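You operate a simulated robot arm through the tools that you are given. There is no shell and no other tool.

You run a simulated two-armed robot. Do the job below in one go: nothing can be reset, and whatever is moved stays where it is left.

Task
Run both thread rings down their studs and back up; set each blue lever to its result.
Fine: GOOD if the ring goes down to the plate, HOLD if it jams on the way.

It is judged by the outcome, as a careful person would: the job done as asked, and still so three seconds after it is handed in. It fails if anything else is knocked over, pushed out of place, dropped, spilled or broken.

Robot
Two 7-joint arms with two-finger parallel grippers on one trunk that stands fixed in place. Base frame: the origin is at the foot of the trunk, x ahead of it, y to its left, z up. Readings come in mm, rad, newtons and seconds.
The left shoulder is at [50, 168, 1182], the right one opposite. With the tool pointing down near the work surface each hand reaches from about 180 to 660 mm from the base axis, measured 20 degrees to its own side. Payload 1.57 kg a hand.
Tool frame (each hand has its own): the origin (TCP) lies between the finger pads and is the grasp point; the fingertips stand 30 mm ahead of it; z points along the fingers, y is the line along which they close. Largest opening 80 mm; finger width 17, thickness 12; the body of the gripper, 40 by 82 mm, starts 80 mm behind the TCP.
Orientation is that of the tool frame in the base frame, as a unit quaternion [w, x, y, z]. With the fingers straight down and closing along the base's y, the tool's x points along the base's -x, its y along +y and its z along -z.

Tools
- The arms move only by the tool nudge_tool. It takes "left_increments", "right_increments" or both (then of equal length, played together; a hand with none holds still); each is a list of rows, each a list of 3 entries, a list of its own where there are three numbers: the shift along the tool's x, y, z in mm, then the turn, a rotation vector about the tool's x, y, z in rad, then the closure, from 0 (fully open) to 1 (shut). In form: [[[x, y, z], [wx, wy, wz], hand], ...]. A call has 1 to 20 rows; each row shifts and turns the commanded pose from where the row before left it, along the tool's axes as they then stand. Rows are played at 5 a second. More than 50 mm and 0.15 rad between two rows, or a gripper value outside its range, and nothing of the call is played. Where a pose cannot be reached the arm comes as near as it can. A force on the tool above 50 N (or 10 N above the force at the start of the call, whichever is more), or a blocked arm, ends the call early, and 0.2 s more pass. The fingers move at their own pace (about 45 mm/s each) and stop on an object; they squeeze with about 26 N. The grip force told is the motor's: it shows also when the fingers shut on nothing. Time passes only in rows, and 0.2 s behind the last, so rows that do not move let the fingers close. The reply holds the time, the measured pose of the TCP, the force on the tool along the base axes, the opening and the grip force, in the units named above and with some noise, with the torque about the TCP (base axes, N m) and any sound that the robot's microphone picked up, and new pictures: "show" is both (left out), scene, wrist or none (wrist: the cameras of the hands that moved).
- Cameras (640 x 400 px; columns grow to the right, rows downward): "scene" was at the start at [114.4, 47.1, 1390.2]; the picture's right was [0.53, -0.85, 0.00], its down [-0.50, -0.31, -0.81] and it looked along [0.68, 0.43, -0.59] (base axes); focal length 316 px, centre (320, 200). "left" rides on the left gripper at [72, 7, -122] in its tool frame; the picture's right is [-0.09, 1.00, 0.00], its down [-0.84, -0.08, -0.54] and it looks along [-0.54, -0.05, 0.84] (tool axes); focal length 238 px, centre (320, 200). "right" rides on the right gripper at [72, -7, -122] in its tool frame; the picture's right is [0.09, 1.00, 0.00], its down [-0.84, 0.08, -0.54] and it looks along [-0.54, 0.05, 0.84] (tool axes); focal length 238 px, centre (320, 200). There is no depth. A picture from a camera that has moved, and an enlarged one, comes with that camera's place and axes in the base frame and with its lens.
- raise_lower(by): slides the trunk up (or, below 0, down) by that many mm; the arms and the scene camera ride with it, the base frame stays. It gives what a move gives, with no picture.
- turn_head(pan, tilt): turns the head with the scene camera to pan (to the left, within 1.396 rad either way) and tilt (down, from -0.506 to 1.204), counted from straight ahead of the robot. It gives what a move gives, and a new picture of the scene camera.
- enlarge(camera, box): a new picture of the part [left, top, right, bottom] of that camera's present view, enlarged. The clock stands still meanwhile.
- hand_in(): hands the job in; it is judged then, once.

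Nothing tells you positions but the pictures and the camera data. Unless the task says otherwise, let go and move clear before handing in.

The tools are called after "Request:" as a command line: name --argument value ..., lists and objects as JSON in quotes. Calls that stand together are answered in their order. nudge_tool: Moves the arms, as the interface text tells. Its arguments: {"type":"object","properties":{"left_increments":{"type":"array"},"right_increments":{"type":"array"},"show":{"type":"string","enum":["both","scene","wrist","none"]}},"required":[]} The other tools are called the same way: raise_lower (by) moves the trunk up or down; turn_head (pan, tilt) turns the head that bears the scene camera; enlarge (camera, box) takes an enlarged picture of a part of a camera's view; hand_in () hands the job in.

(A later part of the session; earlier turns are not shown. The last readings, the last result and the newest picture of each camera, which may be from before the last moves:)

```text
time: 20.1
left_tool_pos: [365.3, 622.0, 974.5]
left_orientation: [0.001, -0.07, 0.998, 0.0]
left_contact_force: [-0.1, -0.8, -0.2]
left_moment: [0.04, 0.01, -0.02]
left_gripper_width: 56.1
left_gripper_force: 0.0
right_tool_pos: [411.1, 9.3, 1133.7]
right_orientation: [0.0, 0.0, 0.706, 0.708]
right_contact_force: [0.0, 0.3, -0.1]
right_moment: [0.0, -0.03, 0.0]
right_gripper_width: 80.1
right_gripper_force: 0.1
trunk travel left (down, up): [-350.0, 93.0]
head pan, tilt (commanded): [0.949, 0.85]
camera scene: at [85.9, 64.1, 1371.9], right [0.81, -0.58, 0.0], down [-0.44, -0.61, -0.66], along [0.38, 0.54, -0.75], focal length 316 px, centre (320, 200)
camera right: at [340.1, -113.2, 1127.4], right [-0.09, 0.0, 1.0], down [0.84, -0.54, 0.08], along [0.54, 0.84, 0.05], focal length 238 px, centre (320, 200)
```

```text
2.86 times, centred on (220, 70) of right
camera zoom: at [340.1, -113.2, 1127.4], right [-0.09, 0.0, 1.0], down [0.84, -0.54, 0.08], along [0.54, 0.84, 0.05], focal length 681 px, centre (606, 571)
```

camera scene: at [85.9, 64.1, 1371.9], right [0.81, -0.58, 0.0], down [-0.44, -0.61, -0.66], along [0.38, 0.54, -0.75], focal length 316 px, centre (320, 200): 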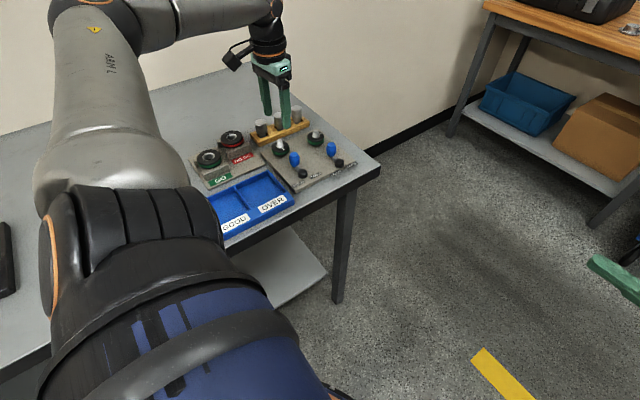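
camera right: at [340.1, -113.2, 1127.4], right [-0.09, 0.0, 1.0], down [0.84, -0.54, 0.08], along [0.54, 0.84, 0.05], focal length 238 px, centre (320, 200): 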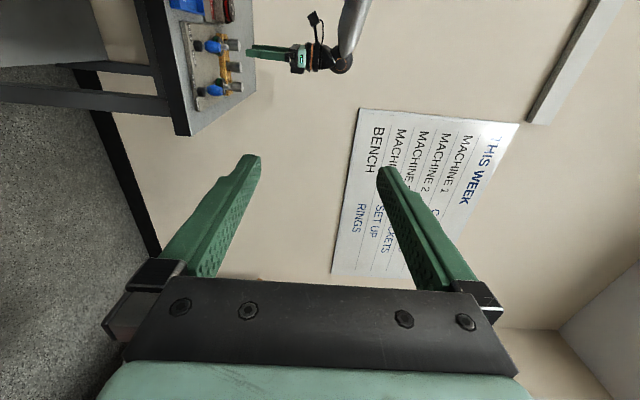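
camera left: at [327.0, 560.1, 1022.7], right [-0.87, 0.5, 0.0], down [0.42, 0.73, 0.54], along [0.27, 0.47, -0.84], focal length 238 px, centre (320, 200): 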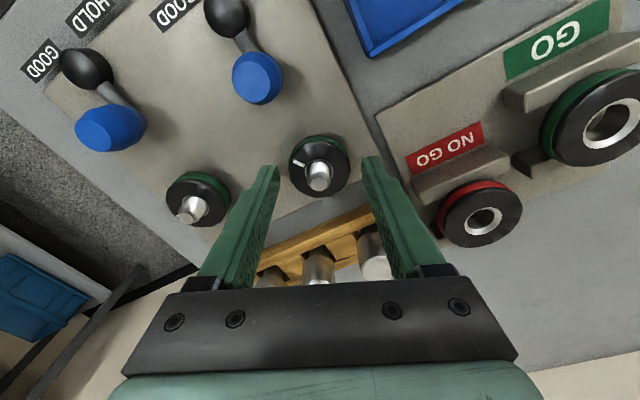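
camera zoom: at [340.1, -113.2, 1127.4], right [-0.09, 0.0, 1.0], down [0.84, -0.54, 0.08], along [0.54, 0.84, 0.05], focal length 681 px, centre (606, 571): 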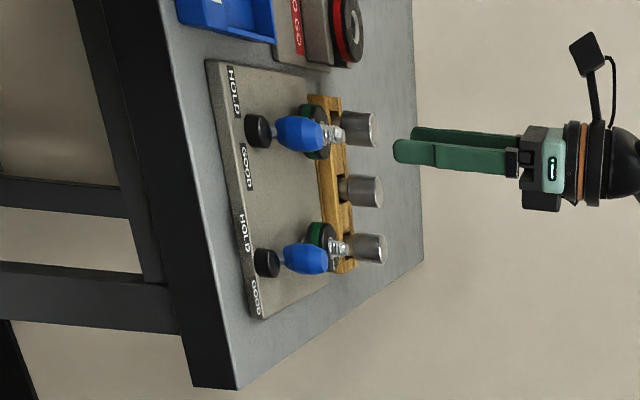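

The board just lists weekly jobs. Now moving the right hand, over open floor, to a side-view position.

Request:
nudge_tool --right_increments '[[[15.8, -19.7, 31.2], [0, 0, 0], 0], [[15.8, -19.7, 31.2], [0, 0, 0], 0], [[15.8, -19.7, 31.2], [0, 0, 0], 0], [[15.8, -19.7, 31.2], [0, 0, 0], 0], [[15.8, -19.7, 31.2], [0, 0, 0], 0], [[15.8, -19.7, 31.2], [0, 0, 0], 0], [[0, 0, 0], [0, 0, 0], 0]]' --show "both"

```text
time: 21.7
left_tool_pos: [365.4, 621.6, 976.0]
left_orientation: [0.0, -0.071, 0.997, 0.0]
left_contact_force: [0.5, 0.7, -0.7]
left_moment: [0.0, 0.03, -0.01]
left_gripper_width: 55.9
left_gripper_force: 0.1
right_tool_pos: [315.8, 198.1, 1017.3]
right_orientation: [0.0, -0.001, 0.706, 0.708]
right_contact_force: [-0.6, -0.1, -0.1]
right_moment: [0.0, -0.01, 0.03]
right_gripper_width: 79.9
right_gripper_force: 0.0
trunk travel left (down, up): [-350.0, 93.0]
head pan, tilt (commanded): [0.949, 0.85]
camera scene: at [85.9, 64.0, 1371.9], right [0.81, -0.58, 0.0], down [-0.44, -0.61, -0.66], along [0.38, 0.54, -0.75], focal length 316 px, centre (320, 200)
camera right: at [245.1, 74.6, 1010.3], right [-0.09, 0.0, 1.0], down [0.84, -0.54, 0.08], along [0.54, 0.84, 0.05], focal length 238 px, centre (320, 200)
```

scene: 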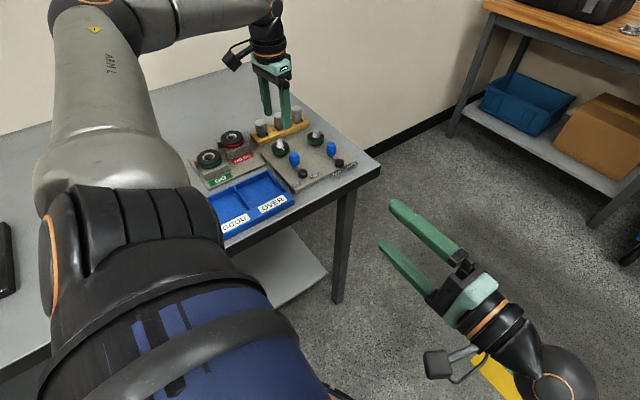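
right: 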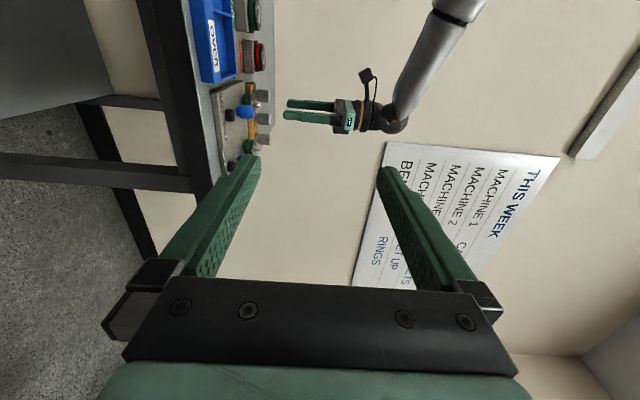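

Request:
nudge_tool --right_increments '[[[15.8, -19.7, 31.2], [0, 0, 0], 0], [[15.8, -19.7, 31.2], [0, 0, 0], 0], [[15.8, -19.7, 31.2], [0, 0, 0], 0], [[15.8, -19.7, 31.2], [0, 0, 0], 0], [[0, 0, 0], [0, 0, 0], 0]]' --show "both"

Request:
enlarge --camera "right" --box '[255, 140, 303, 170]'

Request:
enlarge --camera "right" --box '[255, 190, 303, 220]'

```text
time: 22.9
left_tool_pos: [365.3, 621.9, 974.7]
left_orientation: [0.001, -0.071, 0.998, 0.001]
left_contact_force: [-0.6, 0.3, 0.3]
left_moment: [0.01, 0.04, -0.01]
left_gripper_width: 56.1
left_gripper_force: 0.0
right_tool_pos: [301.3, 273.9, 880.4]
right_orientation: [0.035, 0.017, 0.747, 0.663]
right_contact_force: [0.0, -0.1, 0.6]
right_moment: [-0.01, -0.01, -0.01]
right_gripper_width: 79.9
right_gripper_force: 0.1
trunk travel left (down, up): [-350.0, 93.0]
head pan, tilt (commanded): [0.949, 0.85]
stopped in row 5 (right hand): the arm was blocked; the commanded pose is now the measured one
camera scene: at [86.1, 64.1, 1371.9], right [0.81, -0.58, 0.0], down [-0.44, -0.61, -0.66], along [0.38, 0.54, -0.75], focal length 316 px, centre (320, 200)
camera right: at [221.5, 156.5, 885.6], right [-0.11, 0.12, 0.99], down [0.79, -0.59, 0.17], along [0.6, 0.8, -0.03], focal length 238 px, centre (320, 200)
```

scene: 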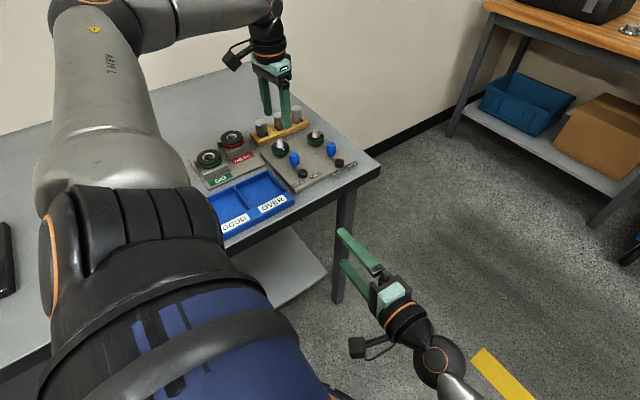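
right: 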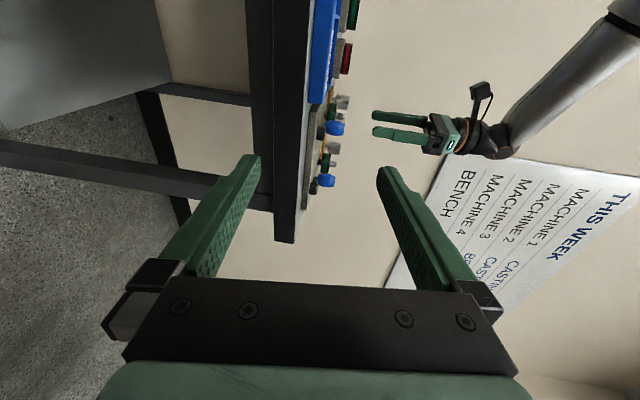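

```text
13.33 times, centred on (279, 155) of right
camera zoom: at [221.5, 156.5, 885.6], right [-0.11, 0.12, 0.99], down [0.79, -0.59, 0.17], along [0.6, 0.8, -0.03], focal length 3178 px, centre (867, 800)
```

zoom: 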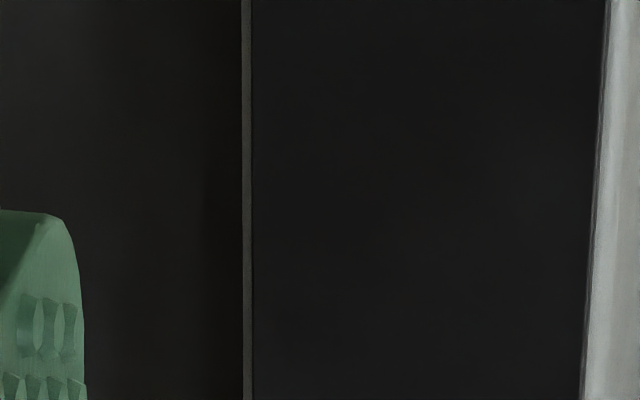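

```text
13.33 times, centred on (279, 205) of right
camera zoom: at [221.5, 156.5, 885.6], right [-0.11, 0.12, 0.99], down [0.79, -0.59, 0.17], along [0.6, 0.8, -0.03], focal length 3178 px, centre (867, 133)
```

zoom: 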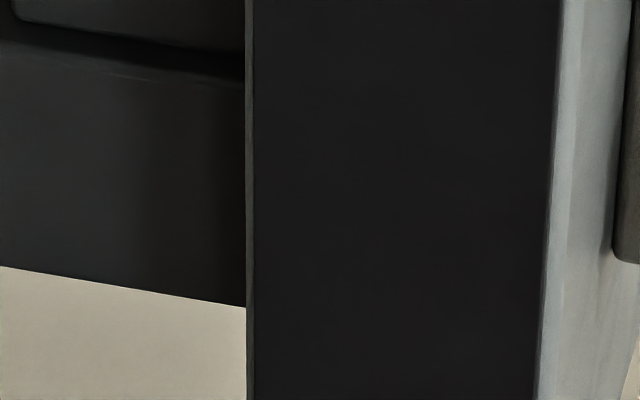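

The right arm stopped at its reach limit (no contact force), but this vantage sees the plate edge-on. Zooming on the rings.

Request:
enlarge --camera "right" --box '[290, 80, 354, 200]'

Request:
enlarge --camera "right" --box '[305, 110, 345, 170]'

```text
3.33 times, centred on (322, 140) of right
camera zoom: at [221.5, 156.5, 885.6], right [-0.11, 0.12, 0.99], down [0.79, -0.59, 0.17], along [0.6, 0.8, -0.03], focal length 794 px, centre (313, 400)
```

zoom: 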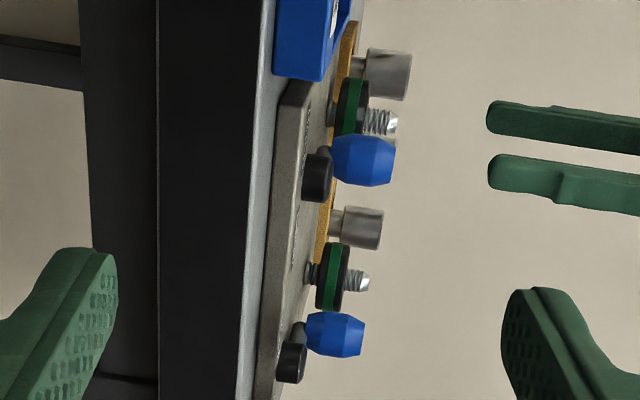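

```text
6.67 times, centred on (325, 140) of right
camera zoom: at [221.5, 156.5, 885.6], right [-0.11, 0.12, 0.99], down [0.79, -0.59, 0.17], along [0.6, 0.8, -0.03], focal length 1589 px, centre (287, 600)
```

zoom: 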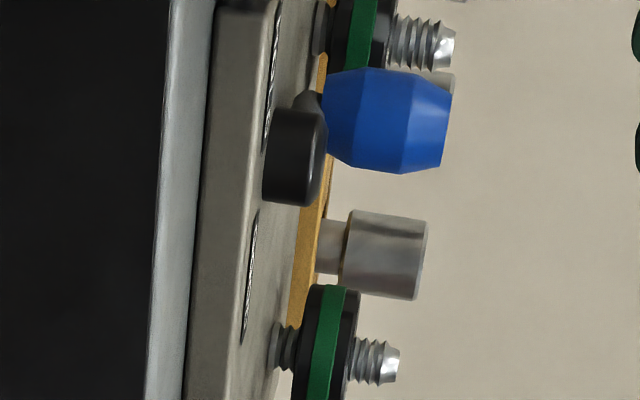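

Excellent side view: studs are exposed below both rings. Zooming on each.

Request:
enlarge --camera "right" --box '[312, 100, 352, 125]'

Request:
enlarge --camera "right" --box '[306, 150, 346, 175]'

```text
16.00 times, centred on (332, 112) of right
camera zoom: at [221.5, 156.5, 885.6], right [-0.11, 0.12, 0.99], down [0.79, -0.59, 0.17], along [0.6, 0.8, -0.03], focal length 3814 px, centre (128, 1600)
```

zoom: 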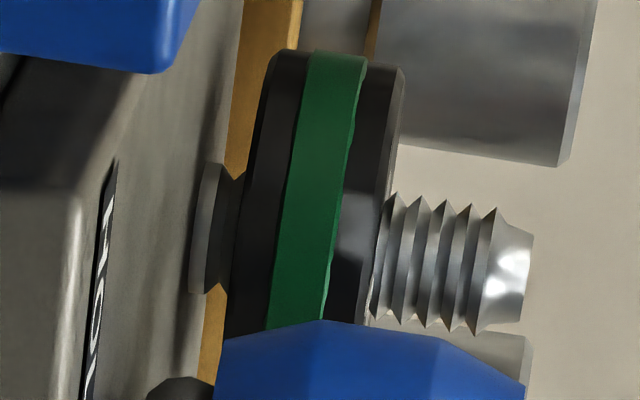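

```text
16.00 times, centred on (326, 162) of right
camera zoom: at [221.5, 156.5, 885.6], right [-0.11, 0.12, 0.99], down [0.79, -0.59, 0.17], along [0.6, 0.8, -0.03], focal length 3814 px, centre (224, 800)
```

zoom: 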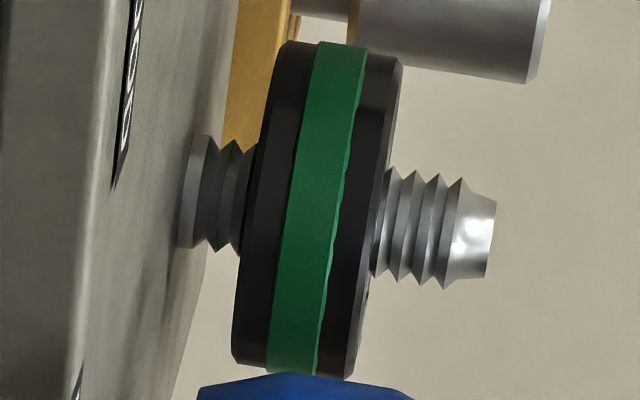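

The side view shows ring A about 7 mm above the plate (B ≈ 9 mm, untouched), with free stud visible beneath, so ring A stopped well short. I'll regrip A gently and try once more clockwise to confirm it's truly jammed.

Request:
nudge_tool --left_increments '[[[0.47, -0.44, 20], [0, 0, 0], 0.3], [[0, 0, 20], [0, 0, 0], 0.3], [[0, 0, 20], [0, 0, 0], 0.3], [[0, 0, 15], [0, 0, 0], 0.3], [[0, 0, 5], [0, 0, 0], 0.3], [[0, 0, 0], [0, 0, 0], 0.6], [[0, 0, 0], [0, 0, 0], 0.6], [[0, 0, 0], [0, 0, 0], 0.6]]' --show "none"

Request:
enlarge --camera "left" --box '[260, 100, 380, 220]'

Request:
enlarge --camera "right" --box '[312, 100, 352, 125]'

```text
time: 24.7
left_tool_pos: [364.8, 621.3, 895.6]
left_orientation: [0.001, -0.071, 0.997, 0.001]
left_contact_force: [0.0, 4.7, 1.1]
left_moment: [0.31, -0.02, 0.03]
left_gripper_width: 41.3
left_gripper_force: 32.4
right_tool_pos: [300.0, 274.3, 880.5]
right_orientation: [0.036, 0.016, 0.747, 0.664]
right_contact_force: [-0.2, 0.8, 0.0]
right_moment: [-0.02, 0.02, -0.02]
right_gripper_width: 79.8
right_gripper_force: 0.1
trunk travel left (down, up): [-350.0, 93.0]
head pan, tilt (commanded): [0.949, 0.85]
```

```text
3.33 times, centred on (320, 160) of left
camera zoom: at [291.7, 618.8, 1018.2], right [-0.05, 1.0, 0.0], down [0.84, 0.04, 0.54], along [0.54, 0.03, -0.84], focal length 794 px, centre (320, 333)
```

zoom: 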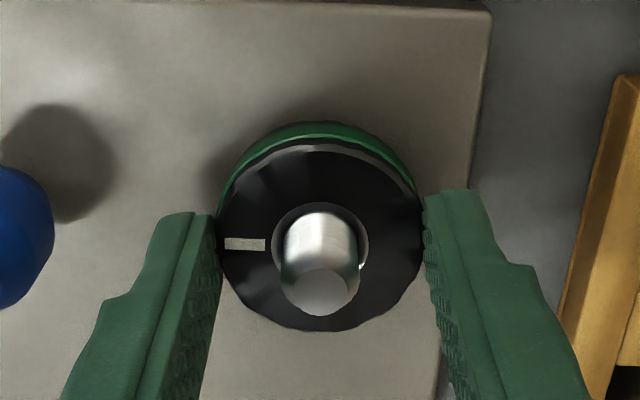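

```text
16.00 times, centred on (332, 112) of right
camera zoom: at [221.2, 156.9, 885.6], right [-0.11, 0.13, 0.99], down [0.79, -0.59, 0.17], along [0.6, 0.8, -0.03], focal length 3814 px, centre (128, 1600)
```

zoom: 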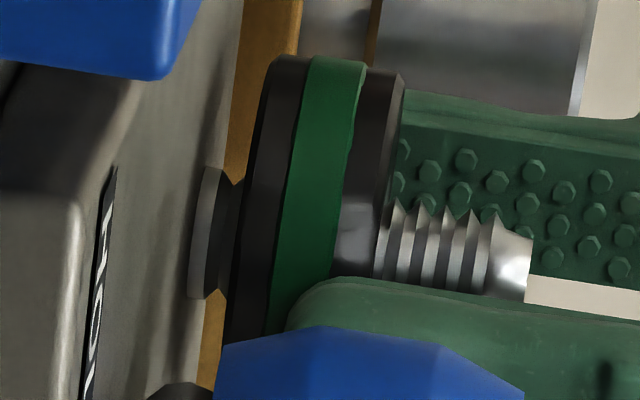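

Request:
nudge_tool --left_increments '[[[0, 0.5, 0], [0, 0, 0], 0.6], [[0, 0, 0.1], [0, 0, 0.05], 0.6], [[0, 0, 0.1], [0, 0, 0.05], 0.6], [[0, 0, 0.1], [0, 0, 0.05], 0.6], [[0, 0, 0.1], [0, 0, 0.05], 0.6], [[0, 0, 0], [0, 0, 0], 0.6]]' --show "none"

Request:
enlarge --camera "left" --box '[260, 100, 380, 220]'

Request:
enlarge --camera "right" --box '[312, 100, 352, 125]'

```text
time: 26.1
left_tool_pos: [364.2, 622.4, 894.7]
left_orientation: [0.001, 0.029, 1.0, 0.0]
left_contact_force: [-0.8, 3.8, 3.0]
left_moment: [-0.13, -0.17, 0.39]
left_gripper_width: 41.1
left_gripper_force: 45.6
right_tool_pos: [301.2, 273.9, 880.9]
right_orientation: [0.036, 0.015, 0.747, 0.663]
right_contact_force: [-0.1, 0.3, -0.4]
right_moment: [0.0, 0.04, 0.04]
right_gripper_width: 80.3
right_gripper_force: 0.1
trunk travel left (down, up): [-350.0, 93.0]
head pan, tilt (commanded): [0.949, 0.85]
```

```text
3.33 times, centred on (320, 160) of left
camera zoom: at [292.1, 633.4, 1017.8], right [0.15, 0.99, 0.0], down [0.83, -0.13, 0.54], along [0.54, -0.08, -0.84], focal length 794 px, centre (320, 333)
```

zoom: 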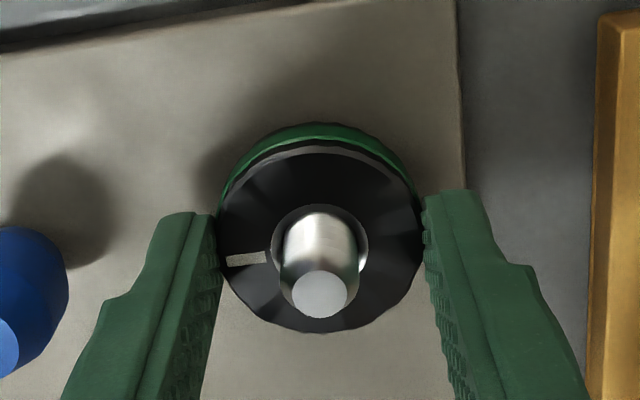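

```text
16.00 times, centred on (332, 112) of right
camera zoom: at [221.0, 156.8, 885.7], right [-0.11, 0.12, 0.99], down [0.79, -0.59, 0.17], along [0.6, 0.8, -0.03], focal length 3814 px, centre (128, 1600)
```

zoom: 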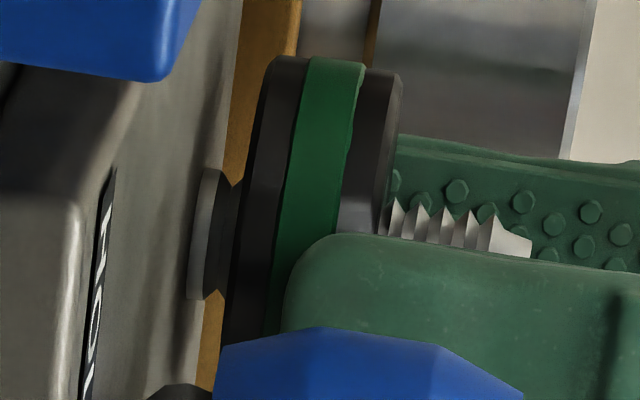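

Confirmed: the hand turned 0.2 rad but ring A did not move at all (torque up, mark stays put, ~7 mm above the plate). Ring A jams → HOLD. Now I run A back up counter-clockwise, rising with it.

Request:
nudge_tool --left_increments '[[[0, 0, 0], [0, 0, -0.1], 0.6], [[0, 0, -0.1], [0, 0, -0.1], 0.6], [[0, 0, -0.2], [0, 0, -0.1], 0.6], [[0, 0, -0.2], [0, 0, -0.1], 0.6], [[0, 0, -0.2], [0, 0, -0.1], 0.6], [[0, 0, -0.2], [0, 0, -0.1], 0.6], [[0, 0, -0.2], [0, 0, -0.1], 0.6], [[0, 0, 0], [0, 0, 0], 0.6]]' --show "none"

Request:
enlarge --camera "left" --box '[260, 100, 380, 220]'

Request:
enlarge --camera "right" --box '[312, 100, 352, 125]'

```text
time: 27.9
left_tool_pos: [364.2, 622.2, 895.3]
left_orientation: [0.001, -0.316, 0.949, 0.0]
left_contact_force: [-2.1, 3.6, 1.8]
left_moment: [0.2, -0.06, 0.01]
left_gripper_width: 41.0
left_gripper_force: 44.7
right_tool_pos: [300.4, 273.9, 880.1]
right_orientation: [0.036, 0.017, 0.747, 0.664]
right_contact_force: [0.7, 0.0, -0.2]
right_moment: [-0.01, 0.03, -0.03]
right_gripper_width: 80.0
right_gripper_force: 0.1
trunk travel left (down, up): [-350.0, 93.0]
head pan, tilt (commanded): [0.949, 0.85]
```

```text
3.33 times, centred on (320, 160) of left
camera zoom: at [302.1, 584.8, 1019.4], right [-0.52, 0.85, 0.0], down [0.72, 0.44, 0.54], along [0.46, 0.28, -0.84], focal length 794 px, centre (320, 333)
```

zoom: 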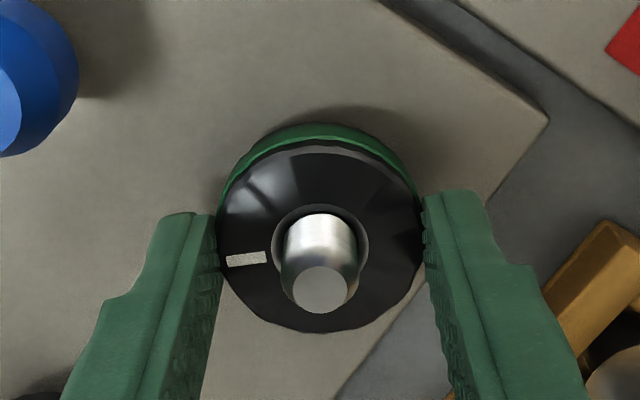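

```text
16.00 times, centred on (332, 112) of right
camera zoom: at [220.9, 156.7, 885.6], right [-0.11, 0.12, 0.99], down [0.79, -0.59, 0.17], along [0.6, 0.8, -0.03], focal length 3814 px, centre (128, 1600)
```

zoom: 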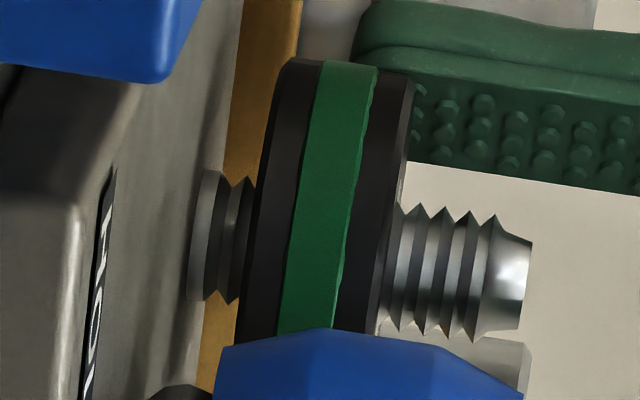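

Ring A follows upward freely (torque ~0). Continuing the remaining ~0.8 rad back to its starting mark.

Request:
nudge_tool --left_increments '[[[0, 0, -0.2], [0, 0, -0.1], 0.6], [[0, 0, -0.2], [0, 0, -0.1], 0.6], [[0, 0, -0.2], [0, 0, -0.1], 0.6], [[0, 0, -0.2], [0, 0, -0.1], 0.6], [[0, 0, -0.2], [0, 0, -0.1], 0.6], [[0, 0, -0.2], [0, 0, -0.1], 0.6], [[0, 0, -0.2], [0, 0, -0.1], 0.6], [[0, 0, 0], [0, 0, 0], 0.6]]' --show "none"

Request:
enlarge --camera "left" --box '[260, 100, 380, 220]'

Request:
enlarge --camera "right" --box '[312, 100, 352, 125]'

```text
time: 29.7
left_tool_pos: [363.9, 622.5, 897.7]
left_orientation: [0.001, -0.622, 0.783, -0.001]
left_contact_force: [-4.4, 1.7, 1.3]
left_moment: [0.89, 0.11, -0.03]
left_gripper_width: 41.1
left_gripper_force: 45.1
right_tool_pos: [299.7, 273.6, 880.4]
right_orientation: [0.035, 0.016, 0.747, 0.664]
right_contact_force: [0.0, 0.1, -0.2]
right_moment: [0.0, -0.01, 0.01]
right_gripper_width: 80.0
right_gripper_force: 0.0
trunk travel left (down, up): [-350.0, 93.0]
head pan, tilt (commanded): [0.949, 0.85]
```

```text
3.33 times, centred on (320, 160) of left
camera zoom: at [340.9, 554.0, 1020.8], right [-0.95, 0.31, 0.0], down [0.26, 0.8, 0.54], along [0.17, 0.52, -0.84], focal length 794 px, centre (320, 333)
```

zoom: 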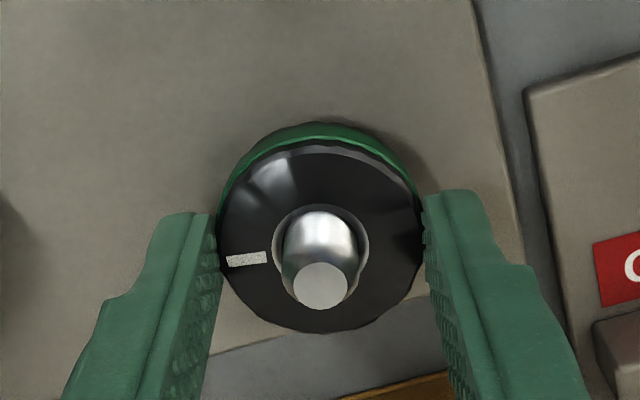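

```text
16.00 times, centred on (332, 112) of right
camera zoom: at [220.8, 156.6, 885.7], right [-0.11, 0.12, 0.99], down [0.79, -0.59, 0.17], along [0.6, 0.8, -0.03], focal length 3814 px, centre (128, 1600)
```

zoom: 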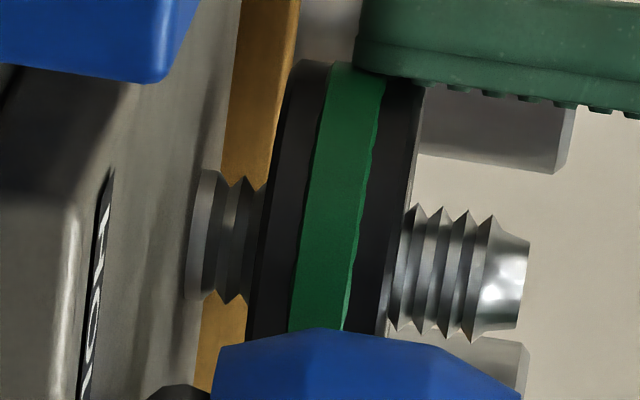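

Ring A is back at its starting mark and height. Releasing, rising, and moving over ring B (≈(458, 600)).

Request:
nudge_tool --left_increments '[[[0, 0, 0], [0, 0, 0], 0.3], [[0, 0, 0], [0, 0, 0], 0.3], [[0, 0, -15], [0, 0, 0], 0.3], [[0, 0, -25], [0, 0, 0], 0.3], [[0, 0, -30], [0, 0, 0], 0.3], [[0.2, -24, 0], [0, 0, 0], 0.3], [[0.2, -24, 0], [0, 0, 0], 0.3], [[0.2, -24, 0], [0, 0, 0], 0.3], [[0, -24.7, 0], [0, 0, 0], 0.3], [[0, 0, 0], [0, 0, 0], 0.3]]' --show "both"

Request:
enlarge --camera "left" --box '[280, 90, 360, 190]'

Request:
enlarge --camera "right" --box '[312, 100, 352, 125]'

```text
time: 31.9
left_tool_pos: [460.0, 597.7, 966.5]
left_orientation: [0.001, -0.621, 0.784, -0.001]
left_contact_force: [0.0, -0.1, -0.9]
left_moment: [-0.02, -0.04, 0.02]
left_gripper_width: 55.8
left_gripper_force: 0.2
right_tool_pos: [300.4, 273.4, 880.1]
right_orientation: [0.035, 0.017, 0.747, 0.663]
right_contact_force: [-0.8, -0.2, -0.1]
right_moment: [-0.02, 0.02, 0.01]
right_gripper_width: 80.0
right_gripper_force: 0.0
trunk travel left (down, up): [-350.0, 93.0]
head pan, tilt (commanded): [0.949, 0.85]
camera scene: at [85.9, 64.0, 1371.9], right [0.81, -0.58, 0.0], down [-0.44, -0.61, -0.66], along [0.38, 0.54, -0.75], focal length 316 px, centre (320, 200)
camera left: at [436.2, 529.7, 1091.1], right [-0.95, 0.32, 0.0], down [0.27, 0.8, 0.54], along [0.17, 0.51, -0.84], focal length 238 px, centre (320, 200)
```

scene: 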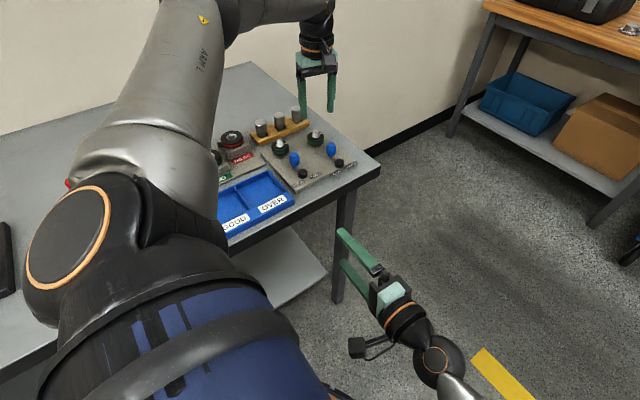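
left: 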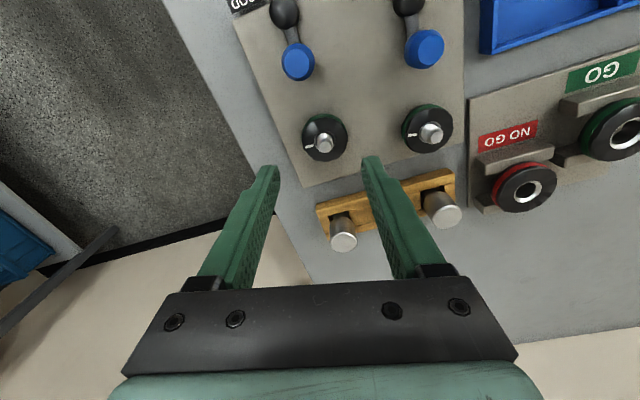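

```text
4.00 times, centred on (320, 140) of left
camera zoom: at [436.2, 529.7, 1091.1], right [-0.95, 0.32, 0.0], down [0.27, 0.8, 0.54], along [0.17, 0.51, -0.84], focal length 953 px, centre (320, 440)
```

zoom: 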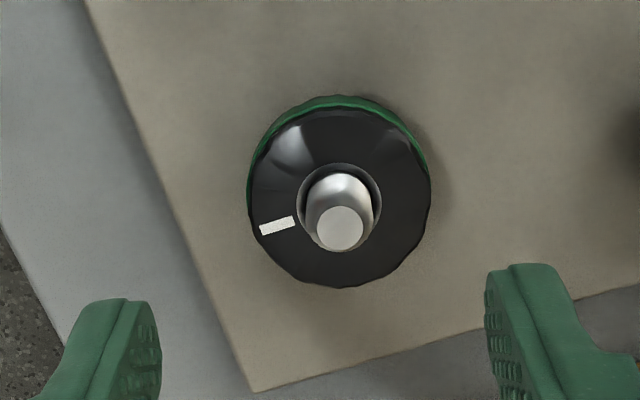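

```text
16.00 times, centred on (332, 112) of right
camera zoom: at [221.2, 156.6, 885.6], right [-0.11, 0.12, 0.99], down [0.79, -0.59, 0.17], along [0.6, 0.8, -0.03], focal length 3814 px, centre (128, 1600)
```

zoom: 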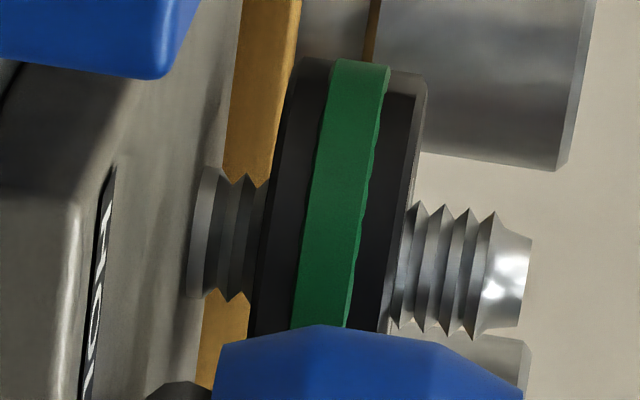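

The arm reaches B squarely. Ring B is ~4 mm off my axis; I'll recentre, and wind the hand back further for a long stroke.

Request:
nudge_tool --left_increments '[[[-0.5, 4.1, 0], [0, 0, 0], 0.3], [[0, 0, 0], [0, 0, -0.14], 0.3], [[0, 0, 0], [0, 0, -0.14], 0.3], [[0, 0, 0], [0, 0, -0.14], 0.3], [[0, 0, 0], [0, 0, -0.14], 0.3], [[0, 0, 0], [0, 0, 0], 0.3]]' --show "wrist"

Request:
enlarge --camera "left" --box '[280, 90, 360, 190]'

```text
time: 33.3
left_tool_pos: [455.4, 599.9, 966.5]
left_orientation: [-0.001, 0.815, -0.58, 0.001]
left_contact_force: [-0.6, 0.5, 0.3]
left_moment: [0.01, 0.0, 0.01]
left_gripper_width: 56.0
left_gripper_force: 0.1
right_tool_pos: [300.5, 274.4, 880.4]
right_orientation: [0.036, 0.016, 0.747, 0.664]
right_contact_force: [-0.3, -0.4, 0.5]
right_moment: [0.0, 0.03, 0.01]
right_gripper_width: 80.4
right_gripper_force: 0.1
trunk travel left (down, up): [-350.0, 93.0]
head pan, tilt (commanded): [0.949, 0.85]
camera left: at [471.7, 530.6, 1089.8], right [-0.97, -0.24, 0.0], down [-0.2, 0.82, 0.54], along [-0.13, 0.53, -0.84], focal length 238 px, centre (320, 200)
```

left: 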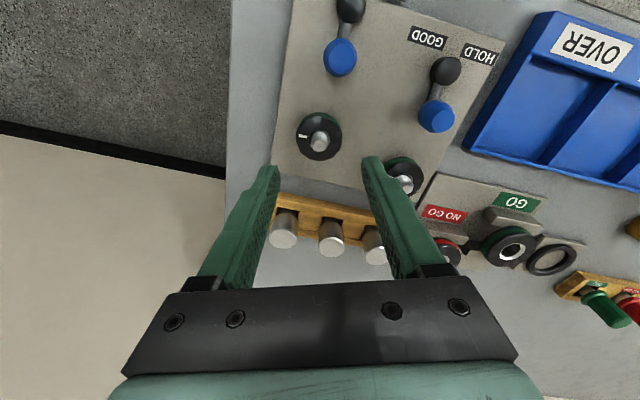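

```text
4.00 times, centred on (320, 140) of left
camera zoom: at [471.7, 530.6, 1089.8], right [-0.97, -0.24, 0.0], down [-0.2, 0.82, 0.54], along [-0.13, 0.53, -0.84], focal length 953 px, centre (320, 440)
```

zoom: 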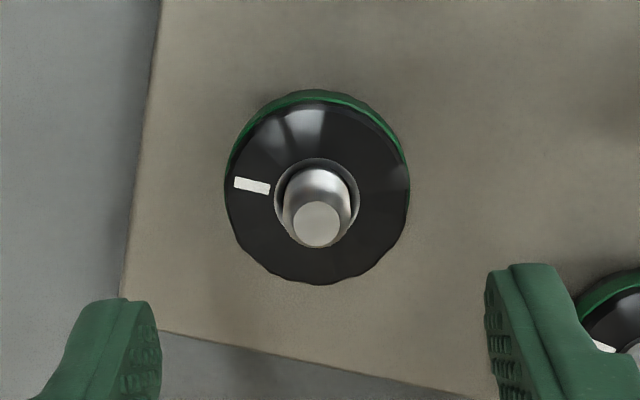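

Hand at −1.9 rad, ring B within 1 mm of the axis. Descending around ring B and gripping.

Request:
nudge_tool --left_increments '[[[0, -0.9, 15], [0, 0, 0], 0.3], [[0, 0, 20], [0, 0, 0], 0.3], [[0, 0, 20], [0, 0, 0], 0.3], [[0, 0, 15], [0, 0, 0], 0.3], [[0, 0, 0], [0, 0, 0], 0.3], [[0, 0, 0], [0, 0, 0], 0.6], [[0, 0, 0], [0, 0, 0], 0.6], [[0, 0, 0], [0, 0, 0], 0.6]]' --show "none"

Request:
enlarge --camera "left" --box '[260, 100, 380, 220]'

Request:
enlarge --camera "right" --box '[306, 150, 346, 175]'

```text
time: 35.1
left_tool_pos: [452.7, 595.8, 901.6]
left_orientation: [-0.005, 0.814, -0.581, 0.003]
left_contact_force: [19.8, 4.4, -1.3]
left_moment: [-0.01, -0.61, -0.07]
left_gripper_width: 50.7
left_gripper_force: 10.7
left hand out of reach, approached as far as the arm can: row 4
right_tool_pos: [301.4, 273.4, 880.7]
right_orientation: [0.035, 0.017, 0.747, 0.664]
right_contact_force: [0.7, 0.4, 0.1]
right_moment: [-0.04, 0.0, 0.0]
right_gripper_width: 80.3
right_gripper_force: 0.1
trunk travel left (down, up): [-350.0, 93.0]
head pan, tilt (commanded): [0.949, 0.85]
```

```text
3.33 times, centred on (320, 160) of left
camera zoom: at [467.8, 525.9, 1025.0], right [-0.97, -0.24, -0.01], down [-0.2, 0.81, 0.54], along [-0.12, 0.53, -0.84], focal length 794 px, centre (320, 333)
```

zoom: 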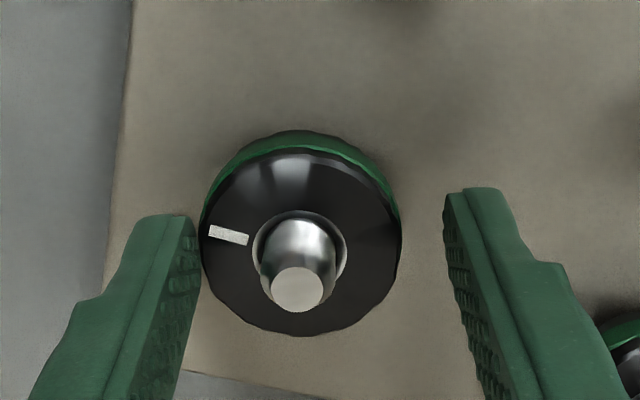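

```text
16.00 times, centred on (326, 162) of right
camera zoom: at [222.3, 157.0, 885.1], right [-0.11, 0.13, 0.99], down [0.79, -0.59, 0.16], along [0.6, 0.8, -0.03], focal length 3814 px, centre (224, 800)
```

zoom: 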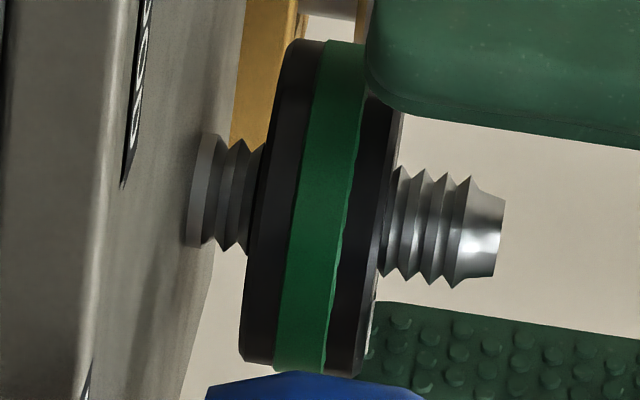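

Ring B is just out of the left arm's reach at this height with the trunk where it is (one finger pushed lightly; nothing moved). I'll open, rise well clear, raise the right camera hand, then lower the trunk ~100 mm to extend reach.

Request:
nudge_tool --left_increments '[[[0, 0, 0], [0, 0, 0], 0.3], [[0, 0, 0], [0, 0, 0], 0.3], [[0, 0, -15], [0, 0, 0], 0.3], [[0, 0, -30], [0, 0, 0], 0.3], [[0, 0, -40], [0, 0, 0], 0.3], [[0, 0, -40], [0, 0, 0], 0.3], [[0, 0, -40], [0, 0, 0], 0.3], [[0, 0, 0], [0, 0, 0], 0.3]]' --right_increments '[[[0, 0, 0], [0, 0, 0], 0], [[-1, 16, -8.5], [0, 0, 0], 0], [[-1, 16, -8.5], [0, 0, 0], 0], [[-1, 16, -8.5], [0, 0, 0], 0], [[-1, 16, -8.5], [0, 0, 0], 0], [[-1, 16, -8.5], [0, 0, 0], 0], [[-1, 16, -8.5], [0, 0, 0], 0], [[0, 0, 0], [0, 0, 0], 0]]' --show "both"

```text
time: 36.9
left_tool_pos: [447.6, 595.8, 1068.3]
left_orientation: [0.0, 0.814, -0.581, 0.001]
left_contact_force: [-0.4, 0.3, 0.0]
left_moment: [-0.01, 0.03, 0.02]
left_gripper_width: 56.2
left_gripper_force: 0.0
right_tool_pos: [299.6, 234.6, 983.4]
right_orientation: [0.035, 0.016, 0.747, 0.664]
right_contact_force: [0.4, 1.2, 0.0]
right_moment: [0.01, -0.03, 0.03]
right_gripper_width: 80.0
right_gripper_force: 0.1
trunk travel left (down, up): [-350.0, 93.0]
head pan, tilt (commanded): [0.949, 0.85]
camera scene: at [85.9, 64.2, 1371.9], right [0.81, -0.58, 0.0], down [-0.44, -0.61, -0.66], along [0.38, 0.54, -0.75], focal length 316 px, centre (320, 200)
camera right: at [220.5, 118.2, 987.6], right [-0.11, 0.12, 0.99], down [0.79, -0.59, 0.16], along [0.6, 0.8, -0.03], focal length 238 px, centre (320, 200)
camera left: at [464.3, 526.6, 1190.6], right [-0.97, -0.24, 0.0], down [-0.2, 0.82, 0.54], along [-0.13, 0.53, -0.84], focal length 238 px, centre (320, 200)
```

scene: 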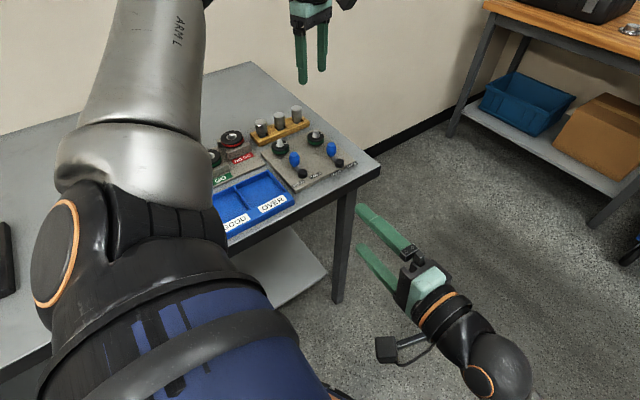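
right: 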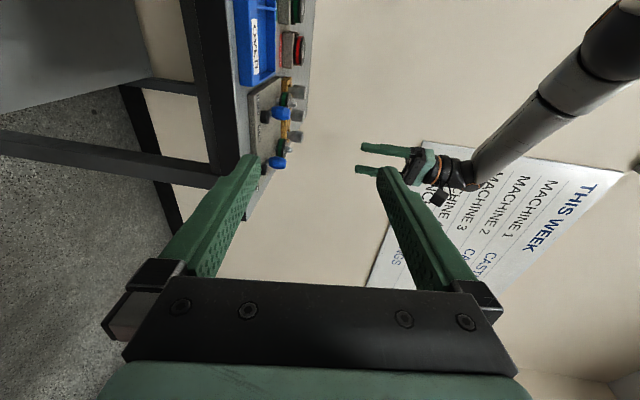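
left: 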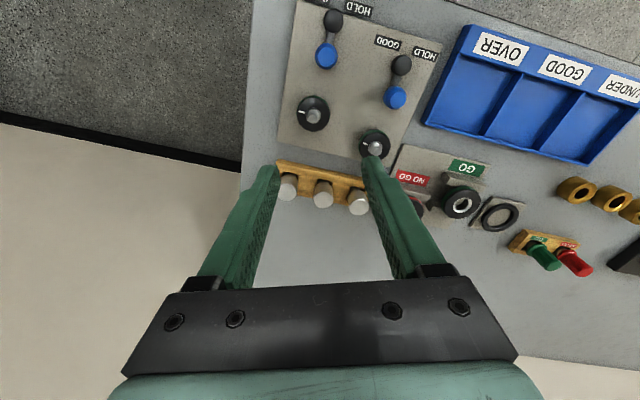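

Everything is clear. Lowering the trunk 100 mm.

Request:
raise_lower --by -100

Request:
enlarge --camera "scene" --box '[0, 0, 640, 400]'

Request:
enlarge --camera "left" --box '[280, 90, 380, 190]'

Request:
enlarge --camera "right" --box '[290, 80, 354, 200]'

```text
time: 38.2
left_tool_pos: [447.2, 595.5, 967.0]
left_orientation: [-0.001, 0.813, -0.582, 0.001]
left_contact_force: [0.0, 0.5, -0.3]
left_moment: [-0.03, 0.0, 0.02]
left_gripper_width: 55.8
left_gripper_force: 0.2
right_tool_pos: [299.4, 235.3, 883.0]
right_orientation: [0.036, 0.016, 0.746, 0.665]
right_contact_force: [-0.1, 0.1, 0.4]
right_moment: [0.01, -0.03, 0.01]
right_gripper_width: 79.7
right_gripper_force: 0.0
trunk travel left (down, up): [-250.0, 193.0]
head pan, tilt (commanded): [0.949, 0.85]
```

```text
1.00 times, centred on (320, 200) of scene (not enlarged: the box is as wide or as high as the picture)
camera zoom: at [85.8, 64.0, 1272.0], right [0.81, -0.58, 0.0], down [-0.44, -0.61, -0.66], along [0.38, 0.54, -0.75], focal length 316 px, centre (320, 200)
```

zoom: 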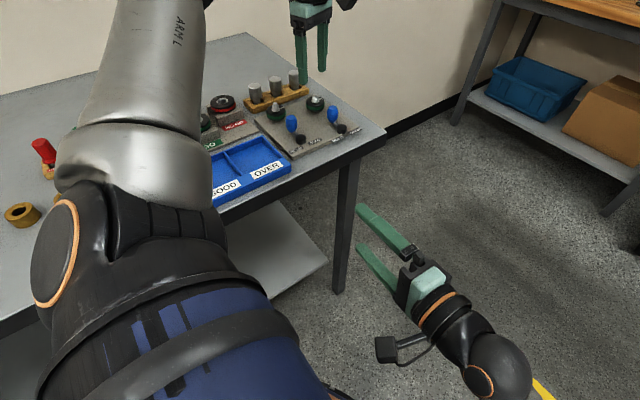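

```text
4.00 times, centred on (330, 140) of left
camera zoom: at [464.3, 526.2, 1090.5], right [-0.97, -0.24, 0.0], down [-0.2, 0.82, 0.54], along [-0.13, 0.53, -0.84], focal length 953 px, centre (280, 440)
```

zoom: 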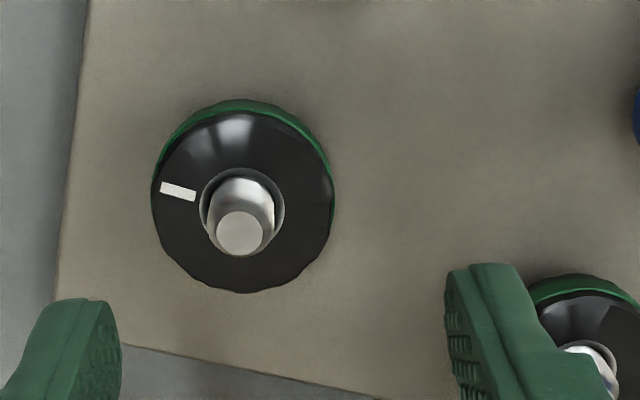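

```text
3.33 times, centred on (322, 140) of right
camera zoom: at [220.3, 118.2, 887.6], right [-0.11, 0.12, 0.99], down [0.79, -0.59, 0.16], along [0.6, 0.8, -0.03], focal length 794 px, centre (313, 400)
```

zoom: 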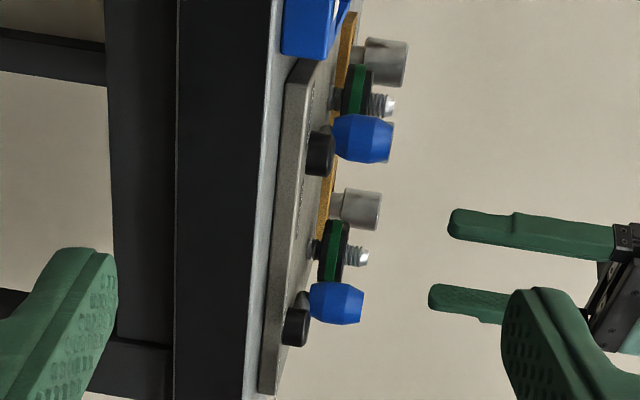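

Good. Recentring the left hand over ring B (≈(455, 600)) before descending.

Request:
nudge_tool --left_increments '[[[-0.9, -4.3, 0], [0, 0, 0], 0.3], [[-0.9, -4.3, 0], [0, 0, 0], 0.3], [[0, 0, 15], [0, 0, 0], 0.3], [[0, 0, 15], [0, 0, 0], 0.3], [[0, 0, 0], [0, 0, 0], 0.3]]' --show "none"

Request:
enlarge --camera "left" --box '[280, 90, 360, 190]'

```text
time: 39.4
left_tool_pos: [455.0, 600.0, 936.7]
left_orientation: [0.0, 0.813, -0.582, 0.0]
left_contact_force: [0.2, -0.2, 0.1]
left_moment: [-0.02, -0.02, -0.01]
left_gripper_width: 56.1
left_gripper_force: 0.0
right_tool_pos: [300.2, 235.4, 882.0]
right_orientation: [0.034, 0.016, 0.747, 0.664]
right_contact_force: [0.9, 0.5, 0.1]
right_moment: [0.0, 0.01, 0.0]
right_gripper_width: 79.9
right_gripper_force: 0.0
trunk travel left (down, up): [-250.0, 193.0]
head pan, tilt (commanded): [0.949, 0.85]
```

```text
4.00 times, centred on (320, 140) of left
camera zoom: at [471.5, 530.6, 1060.3], right [-0.97, -0.24, 0.0], down [-0.2, 0.82, 0.54], along [-0.13, 0.53, -0.84], focal length 953 px, centre (320, 440)
```

zoom: 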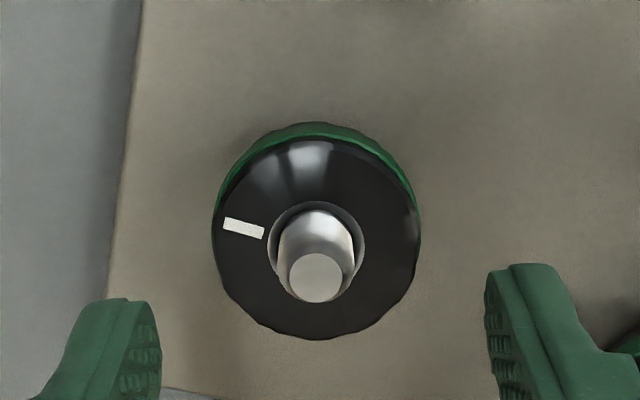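

Request:
nudge_tool --left_increments '[[[0, -1.2, 10], [0, 0, 0], 0.3], [[0, 0, 15], [0, 0, 0], 0.3], [[0, 0, 15], [0, 0, 0], 0.3], [[0, 0, 2], [0, 0, 0], 0.3], [[0, 0, 0], [0, 0, 0], 0.3]]' --show "none"

Request:
enlarge --camera "left" --box '[260, 100, 380, 220]'

Request:
enlarge --camera "right" --box '[306, 140, 346, 165]'

```text
time: 40.6
left_tool_pos: [457.3, 599.8, 894.7]
left_orientation: [-0.001, 0.814, -0.581, 0.001]
left_contact_force: [0.2, -0.2, 0.9]
left_moment: [-0.02, -0.02, 0.03]
left_gripper_width: 56.0
left_gripper_force: 0.0
right_tool_pos: [298.6, 235.2, 881.9]
right_orientation: [0.035, 0.017, 0.747, 0.664]
right_contact_force: [0.0, -0.1, 0.5]
right_moment: [0.0, 0.02, -0.04]
right_gripper_width: 79.8
right_gripper_force: 0.0
trunk travel left (down, up): [-250.0, 193.0]
head pan, tilt (commanded): [0.949, 0.85]
```

```text
3.33 times, centred on (320, 160) of left
camera zoom: at [472.8, 530.7, 1018.0], right [-0.97, -0.24, 0.0], down [-0.2, 0.82, 0.54], along [-0.13, 0.53, -0.84], focal length 794 px, centre (320, 333)
```

zoom: 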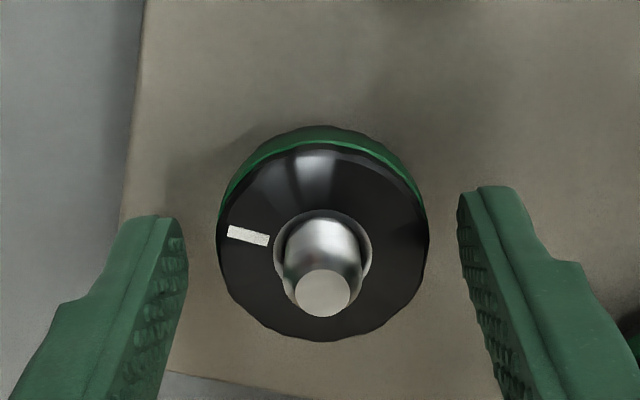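

```text
16.00 times, centred on (326, 152) of right
camera zoom: at [220.4, 118.2, 887.4], right [-0.11, 0.12, 0.99], down [0.79, -0.59, 0.16], along [0.6, 0.8, -0.03], focal length 3814 px, centre (224, 960)
```

zoom: 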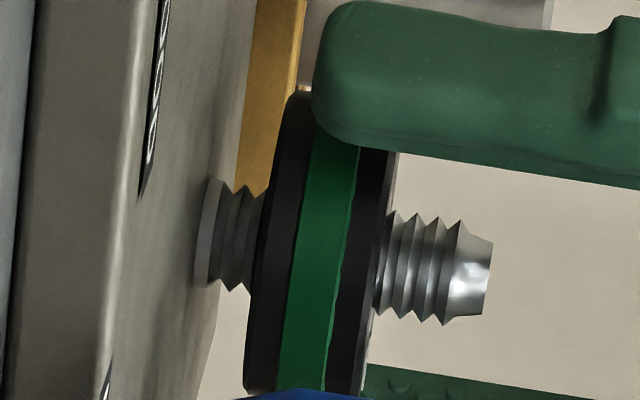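

Centred and well engaged. Gripping ring B.

Request:
nudge_tool --left_increments '[[[0, 0, 0], [0, 0, 0], 0.6], [[0, 0, 0], [0, 0, 0], 0.6], [[0, 0, 0], [0, 0, 0], 0.6]]' --show "none"

```text
time: 41.4
left_tool_pos: [456.2, 600.6, 896.0]
left_orientation: [0.0, 0.813, -0.582, 0.0]
left_contact_force: [-1.7, -1.7, -0.1]
left_moment: [-0.03, 0.1, -0.01]
left_gripper_width: 41.5
left_gripper_force: 32.6
right_tool_pos: [299.2, 236.1, 882.5]
right_orientation: [0.036, 0.016, 0.747, 0.664]
right_contact_force: [0.6, -0.7, 0.4]
right_moment: [0.0, 0.01, 0.03]
right_gripper_width: 80.1
right_gripper_force: 0.0
trunk travel left (down, up): [-250.0, 193.0]
head pan, tilt (commanded): [0.949, 0.85]
```

Clean grip. Turning B clockwise 1 rad, following down at ~2 mm/rad.

Request:
nudge_tool --left_increments '[[[0, 0, 0.1], [0, 0, 0.1], 0.6], [[0, 0, 0.2], [0, 0, 0.1], 0.6], [[0, 0, 0.2], [0, 0, 0.1], 0.6], [[0, 0, 0.2], [0, 0, 0.1], 0.6], [[0, 0, 0.2], [0, 0, 0.1], 0.6], [[0, 0, 0.2], [0, 0, 0.1], 0.6], [[0, 0, 0.2], [0, 0, 0.1], 0.6], [[0, 0, 0.2], [0, 0, 0.1], 0.6], [[0, 0, 0.2], [0, 0, 0.1], 0.6], [[0, 0, 0.2], [0, 0, 0.1], 0.6]]' --show "none"

Request:
enlarge --camera "left" --box '[260, 100, 380, 220]'

Request:
enlarge --camera "right" --box '[306, 140, 346, 165]'

```text
time: 43.6
left_tool_pos: [456.4, 601.0, 892.9]
left_orientation: [-0.001, -0.435, 0.901, 0.0]
left_contact_force: [-7.8, -10.9, -10.5]
left_moment: [-0.55, 0.24, 0.01]
left_gripper_width: 41.1
left_gripper_force: 44.8
right_tool_pos: [299.1, 235.6, 882.0]
right_orientation: [0.035, 0.017, 0.746, 0.664]
right_contact_force: [-0.2, 0.6, -0.3]
right_moment: [-0.01, 0.02, 0.02]
right_gripper_width: 80.1
right_gripper_force: 0.1
trunk travel left (down, up): [-250.0, 193.0]
head pan, tilt (commanded): [0.949, 0.85]
```

```text
3.33 times, centred on (320, 160) of left
camera zoom: at [406.1, 549.1, 1016.5], right [-0.72, 0.69, 0.0], down [0.58, 0.61, 0.54], along [0.37, 0.39, -0.84], focal length 794 px, centre (320, 333)
```

zoom: 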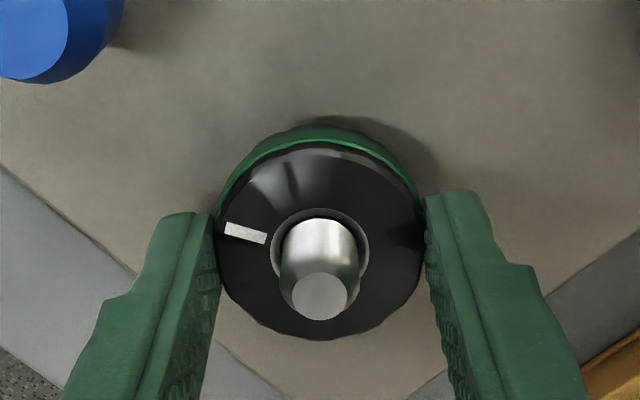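

```text
16.00 times, centred on (326, 152) of right
camera zoom: at [220.5, 118.3, 887.3], right [-0.11, 0.12, 0.99], down [0.79, -0.59, 0.16], along [0.6, 0.8, -0.03], focal length 3814 px, centre (224, 960)
```

zoom: 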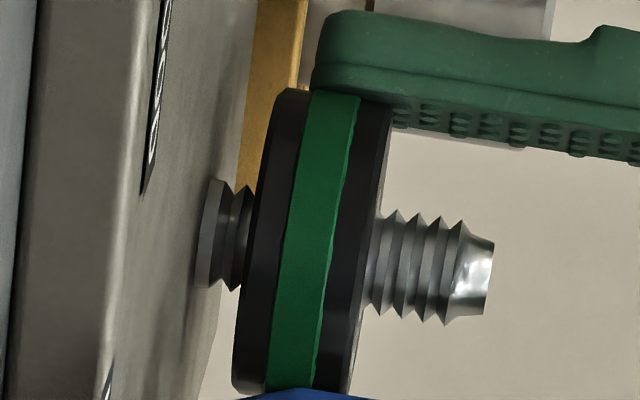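

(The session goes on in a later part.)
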